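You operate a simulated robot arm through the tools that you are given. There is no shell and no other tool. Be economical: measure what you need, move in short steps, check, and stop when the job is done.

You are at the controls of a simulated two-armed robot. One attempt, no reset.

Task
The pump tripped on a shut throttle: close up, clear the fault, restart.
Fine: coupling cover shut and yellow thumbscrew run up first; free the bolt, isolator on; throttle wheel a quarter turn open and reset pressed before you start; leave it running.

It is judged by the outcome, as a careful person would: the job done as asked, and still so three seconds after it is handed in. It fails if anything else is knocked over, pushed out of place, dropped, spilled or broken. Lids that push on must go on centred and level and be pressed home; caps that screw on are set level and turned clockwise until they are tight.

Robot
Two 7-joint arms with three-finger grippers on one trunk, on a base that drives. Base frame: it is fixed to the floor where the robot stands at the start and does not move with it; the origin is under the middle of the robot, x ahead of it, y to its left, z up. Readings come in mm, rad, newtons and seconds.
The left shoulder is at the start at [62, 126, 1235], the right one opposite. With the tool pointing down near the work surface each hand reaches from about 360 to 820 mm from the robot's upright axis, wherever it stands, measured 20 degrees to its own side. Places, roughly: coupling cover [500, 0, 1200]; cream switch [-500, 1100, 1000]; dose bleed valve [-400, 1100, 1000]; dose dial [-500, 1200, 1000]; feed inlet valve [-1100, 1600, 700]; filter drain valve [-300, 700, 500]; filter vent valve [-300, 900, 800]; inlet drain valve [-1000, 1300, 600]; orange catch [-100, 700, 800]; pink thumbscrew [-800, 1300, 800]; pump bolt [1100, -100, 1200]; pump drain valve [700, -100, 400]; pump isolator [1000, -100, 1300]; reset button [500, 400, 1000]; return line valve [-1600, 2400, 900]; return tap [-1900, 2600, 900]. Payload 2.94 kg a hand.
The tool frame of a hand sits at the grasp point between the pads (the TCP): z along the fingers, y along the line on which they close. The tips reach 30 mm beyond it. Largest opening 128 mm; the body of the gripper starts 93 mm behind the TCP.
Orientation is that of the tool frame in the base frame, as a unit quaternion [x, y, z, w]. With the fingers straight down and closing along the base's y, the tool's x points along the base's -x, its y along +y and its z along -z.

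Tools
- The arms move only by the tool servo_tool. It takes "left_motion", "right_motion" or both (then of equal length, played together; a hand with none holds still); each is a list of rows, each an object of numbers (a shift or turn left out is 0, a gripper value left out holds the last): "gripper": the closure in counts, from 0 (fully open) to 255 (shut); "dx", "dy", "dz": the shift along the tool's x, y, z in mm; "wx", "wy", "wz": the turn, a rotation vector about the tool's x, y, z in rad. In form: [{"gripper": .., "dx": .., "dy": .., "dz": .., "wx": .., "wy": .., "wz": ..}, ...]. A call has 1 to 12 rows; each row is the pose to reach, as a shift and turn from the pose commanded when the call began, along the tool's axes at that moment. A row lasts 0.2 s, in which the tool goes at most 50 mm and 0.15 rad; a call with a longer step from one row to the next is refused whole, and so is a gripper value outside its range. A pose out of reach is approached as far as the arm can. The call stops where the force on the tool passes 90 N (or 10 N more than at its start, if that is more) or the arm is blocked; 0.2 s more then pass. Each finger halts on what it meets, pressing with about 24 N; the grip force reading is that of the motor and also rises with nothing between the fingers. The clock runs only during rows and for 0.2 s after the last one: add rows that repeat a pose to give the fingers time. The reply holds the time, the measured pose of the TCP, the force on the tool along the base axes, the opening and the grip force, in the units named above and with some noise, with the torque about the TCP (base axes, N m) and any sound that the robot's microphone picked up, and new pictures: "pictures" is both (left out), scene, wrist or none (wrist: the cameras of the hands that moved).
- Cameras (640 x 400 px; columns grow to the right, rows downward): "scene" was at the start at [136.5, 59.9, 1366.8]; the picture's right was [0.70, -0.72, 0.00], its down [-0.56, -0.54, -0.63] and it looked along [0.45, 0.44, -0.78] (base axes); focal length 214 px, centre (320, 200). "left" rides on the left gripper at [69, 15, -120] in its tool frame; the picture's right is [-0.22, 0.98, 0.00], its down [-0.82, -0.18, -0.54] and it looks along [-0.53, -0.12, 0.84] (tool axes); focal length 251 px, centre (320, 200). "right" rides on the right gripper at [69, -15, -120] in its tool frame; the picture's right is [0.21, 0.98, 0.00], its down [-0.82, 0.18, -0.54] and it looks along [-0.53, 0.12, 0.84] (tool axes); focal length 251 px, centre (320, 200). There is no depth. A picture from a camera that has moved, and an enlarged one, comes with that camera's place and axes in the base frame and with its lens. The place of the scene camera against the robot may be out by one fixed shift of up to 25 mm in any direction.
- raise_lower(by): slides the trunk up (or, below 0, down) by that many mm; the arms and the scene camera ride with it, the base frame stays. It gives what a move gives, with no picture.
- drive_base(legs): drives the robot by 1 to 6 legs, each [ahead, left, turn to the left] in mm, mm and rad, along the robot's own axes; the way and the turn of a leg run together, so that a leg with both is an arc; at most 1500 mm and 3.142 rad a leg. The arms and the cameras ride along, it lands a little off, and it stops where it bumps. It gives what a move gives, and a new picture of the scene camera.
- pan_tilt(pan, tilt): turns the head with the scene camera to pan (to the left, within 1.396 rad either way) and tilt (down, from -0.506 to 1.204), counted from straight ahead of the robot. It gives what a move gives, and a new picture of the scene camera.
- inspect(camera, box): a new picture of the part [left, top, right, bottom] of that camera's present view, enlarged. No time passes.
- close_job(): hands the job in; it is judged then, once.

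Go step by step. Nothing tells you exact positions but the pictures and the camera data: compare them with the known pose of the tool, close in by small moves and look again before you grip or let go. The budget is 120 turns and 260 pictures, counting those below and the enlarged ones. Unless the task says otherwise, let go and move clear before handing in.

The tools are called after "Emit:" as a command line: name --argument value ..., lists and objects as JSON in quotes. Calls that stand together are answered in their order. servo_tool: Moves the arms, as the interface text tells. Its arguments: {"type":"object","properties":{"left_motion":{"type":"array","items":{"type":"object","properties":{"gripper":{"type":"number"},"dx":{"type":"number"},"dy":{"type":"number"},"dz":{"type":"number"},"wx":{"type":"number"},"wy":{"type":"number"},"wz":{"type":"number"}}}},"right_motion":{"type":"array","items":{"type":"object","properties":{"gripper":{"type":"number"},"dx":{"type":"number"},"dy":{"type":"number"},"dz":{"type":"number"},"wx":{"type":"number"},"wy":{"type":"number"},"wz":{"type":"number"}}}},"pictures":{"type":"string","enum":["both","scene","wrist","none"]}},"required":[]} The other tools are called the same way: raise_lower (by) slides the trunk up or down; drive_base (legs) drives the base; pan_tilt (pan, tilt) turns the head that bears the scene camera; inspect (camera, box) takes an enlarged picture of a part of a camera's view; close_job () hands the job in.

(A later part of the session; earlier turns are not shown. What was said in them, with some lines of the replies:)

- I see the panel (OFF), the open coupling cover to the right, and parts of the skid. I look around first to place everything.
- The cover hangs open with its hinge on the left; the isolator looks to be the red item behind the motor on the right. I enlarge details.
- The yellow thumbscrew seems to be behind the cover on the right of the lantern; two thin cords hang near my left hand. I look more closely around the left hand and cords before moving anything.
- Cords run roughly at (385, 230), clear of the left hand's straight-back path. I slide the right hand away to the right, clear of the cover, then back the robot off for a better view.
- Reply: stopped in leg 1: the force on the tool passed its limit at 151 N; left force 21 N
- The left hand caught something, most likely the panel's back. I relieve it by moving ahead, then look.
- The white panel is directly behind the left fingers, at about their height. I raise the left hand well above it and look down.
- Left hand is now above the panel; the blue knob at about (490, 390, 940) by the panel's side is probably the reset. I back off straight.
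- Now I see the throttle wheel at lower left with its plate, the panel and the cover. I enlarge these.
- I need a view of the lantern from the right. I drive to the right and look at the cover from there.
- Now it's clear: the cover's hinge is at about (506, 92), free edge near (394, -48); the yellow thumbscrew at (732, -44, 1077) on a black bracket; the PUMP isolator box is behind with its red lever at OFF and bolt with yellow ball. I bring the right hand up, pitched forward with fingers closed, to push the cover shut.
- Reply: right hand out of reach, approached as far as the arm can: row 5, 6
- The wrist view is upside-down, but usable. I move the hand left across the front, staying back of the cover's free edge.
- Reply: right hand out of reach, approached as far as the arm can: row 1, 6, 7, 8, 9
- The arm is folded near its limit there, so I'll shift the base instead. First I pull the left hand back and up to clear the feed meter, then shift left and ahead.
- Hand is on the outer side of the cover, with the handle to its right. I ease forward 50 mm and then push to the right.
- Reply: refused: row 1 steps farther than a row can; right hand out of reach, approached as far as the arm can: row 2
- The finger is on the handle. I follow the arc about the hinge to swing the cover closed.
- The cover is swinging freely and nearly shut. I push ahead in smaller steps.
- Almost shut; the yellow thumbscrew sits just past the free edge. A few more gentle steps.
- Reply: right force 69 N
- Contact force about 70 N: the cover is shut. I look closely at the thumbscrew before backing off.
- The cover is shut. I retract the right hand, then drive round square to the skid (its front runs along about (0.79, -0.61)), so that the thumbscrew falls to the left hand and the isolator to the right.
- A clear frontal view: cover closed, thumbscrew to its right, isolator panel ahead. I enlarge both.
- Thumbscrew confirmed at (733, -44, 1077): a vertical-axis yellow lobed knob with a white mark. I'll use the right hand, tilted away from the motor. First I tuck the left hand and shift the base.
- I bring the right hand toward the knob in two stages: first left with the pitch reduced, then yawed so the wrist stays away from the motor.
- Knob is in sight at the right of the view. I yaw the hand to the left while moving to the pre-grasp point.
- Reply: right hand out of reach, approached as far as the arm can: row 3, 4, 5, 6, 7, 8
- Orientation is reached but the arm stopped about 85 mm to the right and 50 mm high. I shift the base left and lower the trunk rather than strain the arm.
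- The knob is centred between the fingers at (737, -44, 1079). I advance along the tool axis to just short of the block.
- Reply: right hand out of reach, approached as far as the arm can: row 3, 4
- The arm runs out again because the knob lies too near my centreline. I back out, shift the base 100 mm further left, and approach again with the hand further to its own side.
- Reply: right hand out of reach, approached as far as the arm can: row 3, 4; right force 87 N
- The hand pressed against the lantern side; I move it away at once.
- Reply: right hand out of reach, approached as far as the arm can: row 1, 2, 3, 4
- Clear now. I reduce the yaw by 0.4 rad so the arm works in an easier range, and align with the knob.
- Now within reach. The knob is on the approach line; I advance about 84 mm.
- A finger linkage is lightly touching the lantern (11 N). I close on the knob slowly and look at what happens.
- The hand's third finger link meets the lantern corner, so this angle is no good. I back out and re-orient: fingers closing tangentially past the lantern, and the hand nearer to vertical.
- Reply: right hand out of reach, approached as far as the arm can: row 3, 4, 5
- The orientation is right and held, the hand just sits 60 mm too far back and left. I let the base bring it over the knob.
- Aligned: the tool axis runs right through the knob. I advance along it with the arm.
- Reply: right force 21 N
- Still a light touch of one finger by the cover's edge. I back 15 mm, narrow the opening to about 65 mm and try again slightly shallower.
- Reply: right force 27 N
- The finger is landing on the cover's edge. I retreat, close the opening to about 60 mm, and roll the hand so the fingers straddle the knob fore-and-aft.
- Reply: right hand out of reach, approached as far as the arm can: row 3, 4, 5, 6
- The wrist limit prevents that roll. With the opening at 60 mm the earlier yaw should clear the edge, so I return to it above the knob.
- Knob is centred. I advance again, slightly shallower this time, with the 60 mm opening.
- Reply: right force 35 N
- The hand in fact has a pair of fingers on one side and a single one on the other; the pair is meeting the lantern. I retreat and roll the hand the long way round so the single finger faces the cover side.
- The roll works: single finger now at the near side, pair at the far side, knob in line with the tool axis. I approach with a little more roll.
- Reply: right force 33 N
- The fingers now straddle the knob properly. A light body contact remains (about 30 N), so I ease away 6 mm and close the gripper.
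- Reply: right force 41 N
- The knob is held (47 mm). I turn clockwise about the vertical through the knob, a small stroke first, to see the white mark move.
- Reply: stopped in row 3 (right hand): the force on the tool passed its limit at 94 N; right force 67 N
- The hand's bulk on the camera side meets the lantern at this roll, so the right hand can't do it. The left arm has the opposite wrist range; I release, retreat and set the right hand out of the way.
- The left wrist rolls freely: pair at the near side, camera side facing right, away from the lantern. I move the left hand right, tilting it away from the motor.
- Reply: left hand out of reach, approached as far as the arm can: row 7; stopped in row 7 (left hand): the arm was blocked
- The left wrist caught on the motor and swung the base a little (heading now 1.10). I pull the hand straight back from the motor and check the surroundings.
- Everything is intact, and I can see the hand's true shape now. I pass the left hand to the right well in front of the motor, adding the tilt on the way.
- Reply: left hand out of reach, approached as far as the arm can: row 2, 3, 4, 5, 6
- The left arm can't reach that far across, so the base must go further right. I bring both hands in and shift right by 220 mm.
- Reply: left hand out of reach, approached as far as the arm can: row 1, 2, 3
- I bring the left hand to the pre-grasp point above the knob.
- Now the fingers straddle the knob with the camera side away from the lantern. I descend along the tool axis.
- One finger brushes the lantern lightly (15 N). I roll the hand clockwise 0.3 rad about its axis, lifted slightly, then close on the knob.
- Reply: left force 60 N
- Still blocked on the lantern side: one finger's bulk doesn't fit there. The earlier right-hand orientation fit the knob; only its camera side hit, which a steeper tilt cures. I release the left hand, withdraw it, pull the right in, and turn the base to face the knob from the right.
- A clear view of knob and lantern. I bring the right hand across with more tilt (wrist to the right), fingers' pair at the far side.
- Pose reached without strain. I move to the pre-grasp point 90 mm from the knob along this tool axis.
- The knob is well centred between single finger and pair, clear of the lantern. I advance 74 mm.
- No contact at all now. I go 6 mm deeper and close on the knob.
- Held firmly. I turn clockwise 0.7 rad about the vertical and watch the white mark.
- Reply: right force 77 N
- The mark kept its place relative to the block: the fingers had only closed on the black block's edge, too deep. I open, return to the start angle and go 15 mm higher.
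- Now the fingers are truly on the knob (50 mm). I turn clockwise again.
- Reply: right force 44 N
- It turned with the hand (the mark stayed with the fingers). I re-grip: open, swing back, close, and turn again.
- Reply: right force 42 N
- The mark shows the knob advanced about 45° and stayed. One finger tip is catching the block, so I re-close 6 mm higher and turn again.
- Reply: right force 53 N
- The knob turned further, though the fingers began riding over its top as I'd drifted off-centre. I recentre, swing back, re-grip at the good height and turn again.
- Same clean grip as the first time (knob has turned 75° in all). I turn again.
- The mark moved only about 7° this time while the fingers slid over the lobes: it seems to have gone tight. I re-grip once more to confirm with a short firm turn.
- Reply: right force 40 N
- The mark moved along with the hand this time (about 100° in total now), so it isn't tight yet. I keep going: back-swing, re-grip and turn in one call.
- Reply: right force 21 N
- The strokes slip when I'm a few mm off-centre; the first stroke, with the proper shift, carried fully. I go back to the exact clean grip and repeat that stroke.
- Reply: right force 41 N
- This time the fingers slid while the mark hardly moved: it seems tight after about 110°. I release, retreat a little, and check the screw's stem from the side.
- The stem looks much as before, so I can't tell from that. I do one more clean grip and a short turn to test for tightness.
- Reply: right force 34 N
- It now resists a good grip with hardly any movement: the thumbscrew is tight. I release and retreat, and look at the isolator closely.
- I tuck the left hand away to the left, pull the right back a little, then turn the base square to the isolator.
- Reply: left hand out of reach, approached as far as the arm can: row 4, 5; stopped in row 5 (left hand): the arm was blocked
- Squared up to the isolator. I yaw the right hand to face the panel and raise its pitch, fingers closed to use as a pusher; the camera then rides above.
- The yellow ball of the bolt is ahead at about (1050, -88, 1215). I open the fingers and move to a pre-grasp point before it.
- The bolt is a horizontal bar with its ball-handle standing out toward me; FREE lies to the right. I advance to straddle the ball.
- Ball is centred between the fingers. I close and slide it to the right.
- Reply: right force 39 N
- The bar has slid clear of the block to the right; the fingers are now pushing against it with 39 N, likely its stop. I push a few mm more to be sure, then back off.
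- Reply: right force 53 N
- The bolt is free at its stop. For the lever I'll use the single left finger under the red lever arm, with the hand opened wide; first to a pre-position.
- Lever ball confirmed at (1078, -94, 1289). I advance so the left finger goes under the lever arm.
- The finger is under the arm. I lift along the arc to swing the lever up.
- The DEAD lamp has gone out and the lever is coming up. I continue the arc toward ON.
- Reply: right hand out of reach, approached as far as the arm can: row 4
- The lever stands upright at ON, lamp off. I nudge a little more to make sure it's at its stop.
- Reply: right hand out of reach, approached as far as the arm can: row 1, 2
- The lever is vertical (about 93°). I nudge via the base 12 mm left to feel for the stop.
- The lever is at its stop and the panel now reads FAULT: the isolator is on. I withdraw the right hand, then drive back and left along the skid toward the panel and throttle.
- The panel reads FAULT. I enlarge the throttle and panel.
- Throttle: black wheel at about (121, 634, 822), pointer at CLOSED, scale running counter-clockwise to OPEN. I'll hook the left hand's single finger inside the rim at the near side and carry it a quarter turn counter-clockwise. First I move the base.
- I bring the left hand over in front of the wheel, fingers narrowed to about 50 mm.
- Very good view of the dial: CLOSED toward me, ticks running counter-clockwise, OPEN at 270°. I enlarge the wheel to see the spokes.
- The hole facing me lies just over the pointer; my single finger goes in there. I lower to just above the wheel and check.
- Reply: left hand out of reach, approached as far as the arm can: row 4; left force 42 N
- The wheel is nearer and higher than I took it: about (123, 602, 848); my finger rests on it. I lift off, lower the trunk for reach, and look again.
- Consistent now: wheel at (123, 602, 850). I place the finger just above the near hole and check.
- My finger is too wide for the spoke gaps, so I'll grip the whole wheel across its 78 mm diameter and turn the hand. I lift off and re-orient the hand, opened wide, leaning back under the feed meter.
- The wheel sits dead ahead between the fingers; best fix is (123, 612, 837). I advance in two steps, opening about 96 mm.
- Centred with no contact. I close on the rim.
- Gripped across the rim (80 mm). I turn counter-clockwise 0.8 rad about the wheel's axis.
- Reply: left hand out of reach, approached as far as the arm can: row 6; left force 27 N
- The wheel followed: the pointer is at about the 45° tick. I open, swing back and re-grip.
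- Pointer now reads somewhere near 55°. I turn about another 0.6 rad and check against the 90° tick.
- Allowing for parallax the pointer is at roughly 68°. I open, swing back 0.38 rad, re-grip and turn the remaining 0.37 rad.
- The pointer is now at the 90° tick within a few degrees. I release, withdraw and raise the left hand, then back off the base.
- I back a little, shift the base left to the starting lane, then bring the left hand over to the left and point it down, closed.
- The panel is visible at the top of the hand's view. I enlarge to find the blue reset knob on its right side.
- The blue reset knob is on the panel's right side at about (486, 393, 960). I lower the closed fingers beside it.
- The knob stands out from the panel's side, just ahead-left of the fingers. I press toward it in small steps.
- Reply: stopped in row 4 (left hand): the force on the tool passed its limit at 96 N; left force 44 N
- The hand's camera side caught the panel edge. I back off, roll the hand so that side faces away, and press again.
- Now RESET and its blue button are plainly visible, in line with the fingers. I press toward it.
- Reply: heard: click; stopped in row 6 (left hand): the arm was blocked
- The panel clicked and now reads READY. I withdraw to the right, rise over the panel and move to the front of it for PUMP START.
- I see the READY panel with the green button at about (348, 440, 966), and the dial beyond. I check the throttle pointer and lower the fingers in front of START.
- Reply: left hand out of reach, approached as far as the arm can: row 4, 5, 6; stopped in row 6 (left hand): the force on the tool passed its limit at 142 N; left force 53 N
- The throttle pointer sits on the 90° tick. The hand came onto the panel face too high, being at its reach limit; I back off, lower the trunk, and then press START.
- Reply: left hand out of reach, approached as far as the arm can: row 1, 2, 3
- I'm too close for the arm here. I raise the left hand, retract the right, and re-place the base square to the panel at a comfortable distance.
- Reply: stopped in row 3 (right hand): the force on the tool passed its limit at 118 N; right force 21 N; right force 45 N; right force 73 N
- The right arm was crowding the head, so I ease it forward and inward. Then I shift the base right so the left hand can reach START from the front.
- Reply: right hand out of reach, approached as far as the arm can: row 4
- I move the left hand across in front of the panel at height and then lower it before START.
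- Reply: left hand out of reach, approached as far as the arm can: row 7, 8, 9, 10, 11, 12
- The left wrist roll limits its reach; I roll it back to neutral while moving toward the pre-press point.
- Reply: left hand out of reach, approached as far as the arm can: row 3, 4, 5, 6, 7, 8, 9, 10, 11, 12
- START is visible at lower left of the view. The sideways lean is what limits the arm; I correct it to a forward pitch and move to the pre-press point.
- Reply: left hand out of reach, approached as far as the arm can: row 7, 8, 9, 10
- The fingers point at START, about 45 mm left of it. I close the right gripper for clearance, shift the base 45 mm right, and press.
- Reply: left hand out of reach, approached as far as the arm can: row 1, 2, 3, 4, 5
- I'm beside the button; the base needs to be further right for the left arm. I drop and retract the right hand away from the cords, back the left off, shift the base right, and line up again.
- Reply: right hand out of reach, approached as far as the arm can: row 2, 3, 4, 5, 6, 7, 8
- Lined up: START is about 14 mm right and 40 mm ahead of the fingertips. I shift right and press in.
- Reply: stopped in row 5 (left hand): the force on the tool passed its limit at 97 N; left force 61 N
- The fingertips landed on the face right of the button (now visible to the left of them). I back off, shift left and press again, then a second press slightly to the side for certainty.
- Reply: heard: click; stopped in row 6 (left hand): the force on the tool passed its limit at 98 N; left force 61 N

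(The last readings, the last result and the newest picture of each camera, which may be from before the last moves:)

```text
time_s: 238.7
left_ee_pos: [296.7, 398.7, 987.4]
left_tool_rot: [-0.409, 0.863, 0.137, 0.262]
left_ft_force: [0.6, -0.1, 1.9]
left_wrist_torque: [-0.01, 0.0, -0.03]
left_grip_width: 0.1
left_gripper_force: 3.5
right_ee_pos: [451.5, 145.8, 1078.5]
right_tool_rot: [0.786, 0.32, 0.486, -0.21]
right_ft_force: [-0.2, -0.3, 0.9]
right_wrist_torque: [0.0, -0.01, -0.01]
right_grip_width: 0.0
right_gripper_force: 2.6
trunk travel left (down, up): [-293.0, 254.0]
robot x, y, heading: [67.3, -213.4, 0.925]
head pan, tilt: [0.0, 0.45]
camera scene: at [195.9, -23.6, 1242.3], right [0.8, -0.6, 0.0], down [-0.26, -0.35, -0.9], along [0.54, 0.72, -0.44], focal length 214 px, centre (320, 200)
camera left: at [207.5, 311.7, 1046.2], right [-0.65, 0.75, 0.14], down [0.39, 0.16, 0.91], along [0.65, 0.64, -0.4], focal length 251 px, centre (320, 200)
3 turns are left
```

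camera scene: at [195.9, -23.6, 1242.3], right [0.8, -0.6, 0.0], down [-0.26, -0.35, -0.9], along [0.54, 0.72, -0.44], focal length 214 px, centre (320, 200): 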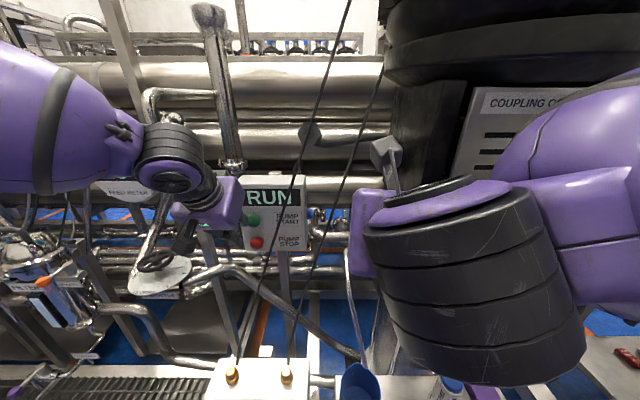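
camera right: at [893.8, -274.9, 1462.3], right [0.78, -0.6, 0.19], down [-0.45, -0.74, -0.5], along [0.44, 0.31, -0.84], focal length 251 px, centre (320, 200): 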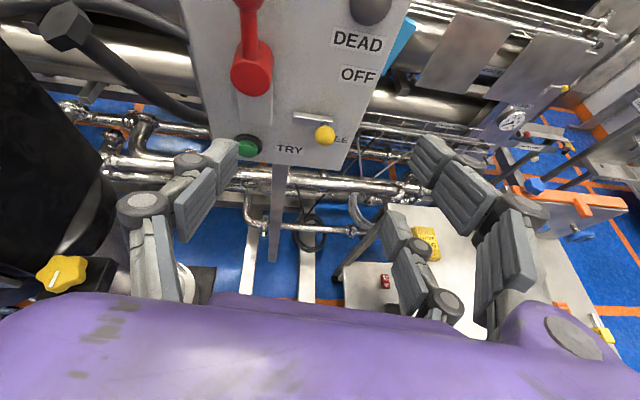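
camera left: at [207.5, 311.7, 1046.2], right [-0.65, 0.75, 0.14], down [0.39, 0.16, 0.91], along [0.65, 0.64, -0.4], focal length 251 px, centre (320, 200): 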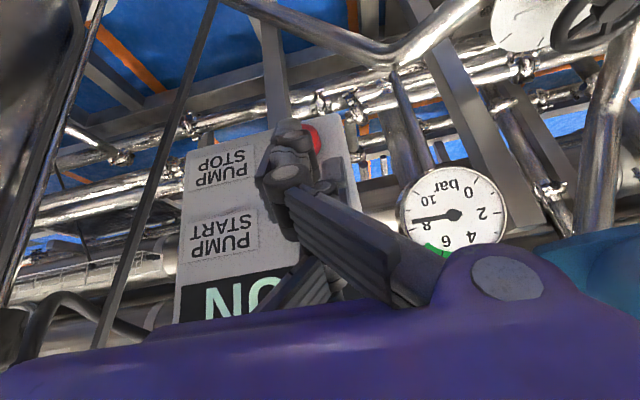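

The panel clicked and shows RUN. I move the left hand clear with a short wait and check that it keeps running.

Emit:
servo_tool --left_motion '[{"dx": 24, "dz": -18}, {"dx": 48, "dz": -36}, {"dx": 60, "dz": -45}, {"dx": 60, "dz": -45}, {"dx": 60, "dz": -45}, {"dx": 60, "dz": -45}, {"dx": 60, "dz": -45}, {"dx": 60, "dz": -45}, {"dx": 60, "dz": -45}, {"dx": 60, "dz": -45}, {"dx": 60, "dz": -45}, {"dx": 60, "dz": -45}]' --pictures "both"

```text
time_s: 241.3
left_ee_pos: [252.0, 341.6, 989.3]
left_tool_rot: [-0.409, 0.863, 0.139, 0.263]
left_ft_force: [0.2, 0.5, -0.3]
left_wrist_torque: [-0.01, 0.0, 0.01]
left_grip_width: 0.1
left_gripper_force: 2.9
right_ee_pos: [452.0, 147.4, 1078.1]
right_tool_rot: [0.786, 0.32, 0.485, -0.209]
right_ft_force: [0.1, -0.6, 0.1]
right_wrist_torque: [0.02, 0.03, 0.01]
right_grip_width: 0.0
right_gripper_force: 2.4
trunk travel left (down, up): [-293.0, 254.0]
robot x, y, heading: [62.3, -211.2, 0.921]
head pan, tilt: [0.0, 0.45]
camera scene: at [195.8, -23.5, 1242.4], right [0.8, -0.6, 0.0], down [-0.26, -0.35, -0.9], along [0.54, 0.72, -0.44], focal length 214 px, centre (320, 200)
camera left: at [161.9, 254.5, 1049.8], right [-0.65, 0.75, 0.14], down [0.39, 0.16, 0.91], along [0.66, 0.64, -0.4], focal length 251 px, centre (320, 200)
2 turns are left
```

scene: 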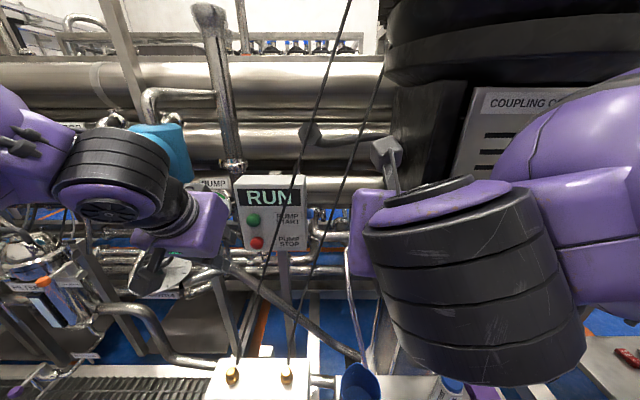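
left: 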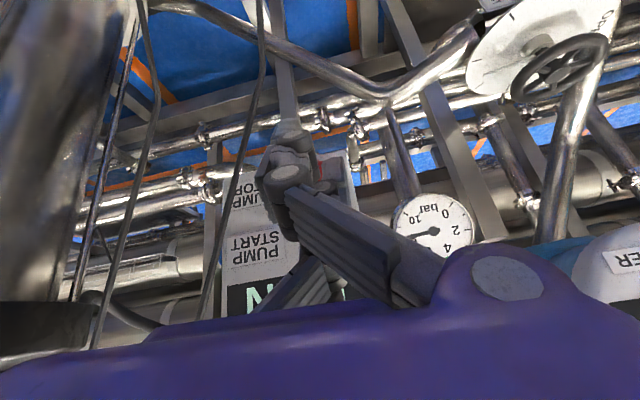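

The panel still shows RUN several seconds after the press, and both hands are clear, so I hand the job in.

The cover is shut and the isolator is on. The throttle is about a quarter turn open and the fault is reset. The thumbscrew felt tight after about 110° of turn, and the pressure gauge read near 8 bar, above its green band, after starting.

Emit:
close_job

```text
The job is handed in.
```

The pump is running and the job is handed in; the panel showed RUN for about three seconds after I pressed START.

- **Coupling cover and thumbscrew:** the cover is shut. I turned the yellow thumbscrew clockwise about 110° until it stopped moving in a firm grip, but the gap under the knob looks unchanged, so tightness is judged by feel.
- **Isolator:** the bolt is slid to FREE and the lever is up at ON against its stop. The DEAD lamp went out.
- **Throttle:** the pointer is at the 90° tick, a quarter turn open, within a few degrees.
- **Reset and start:** reset was pressed with a click and the panel went to READY. START then clicked it to RUN.
- **Pressure:** the pump gauge read about 8 bar just after starting, above its green band. I could not confirm where it settled.
- **Contacts along the way:** several times a hand pressed on the panel, the lantern or the motor, at up to about 150 N. I saw nothing move, fall or break.
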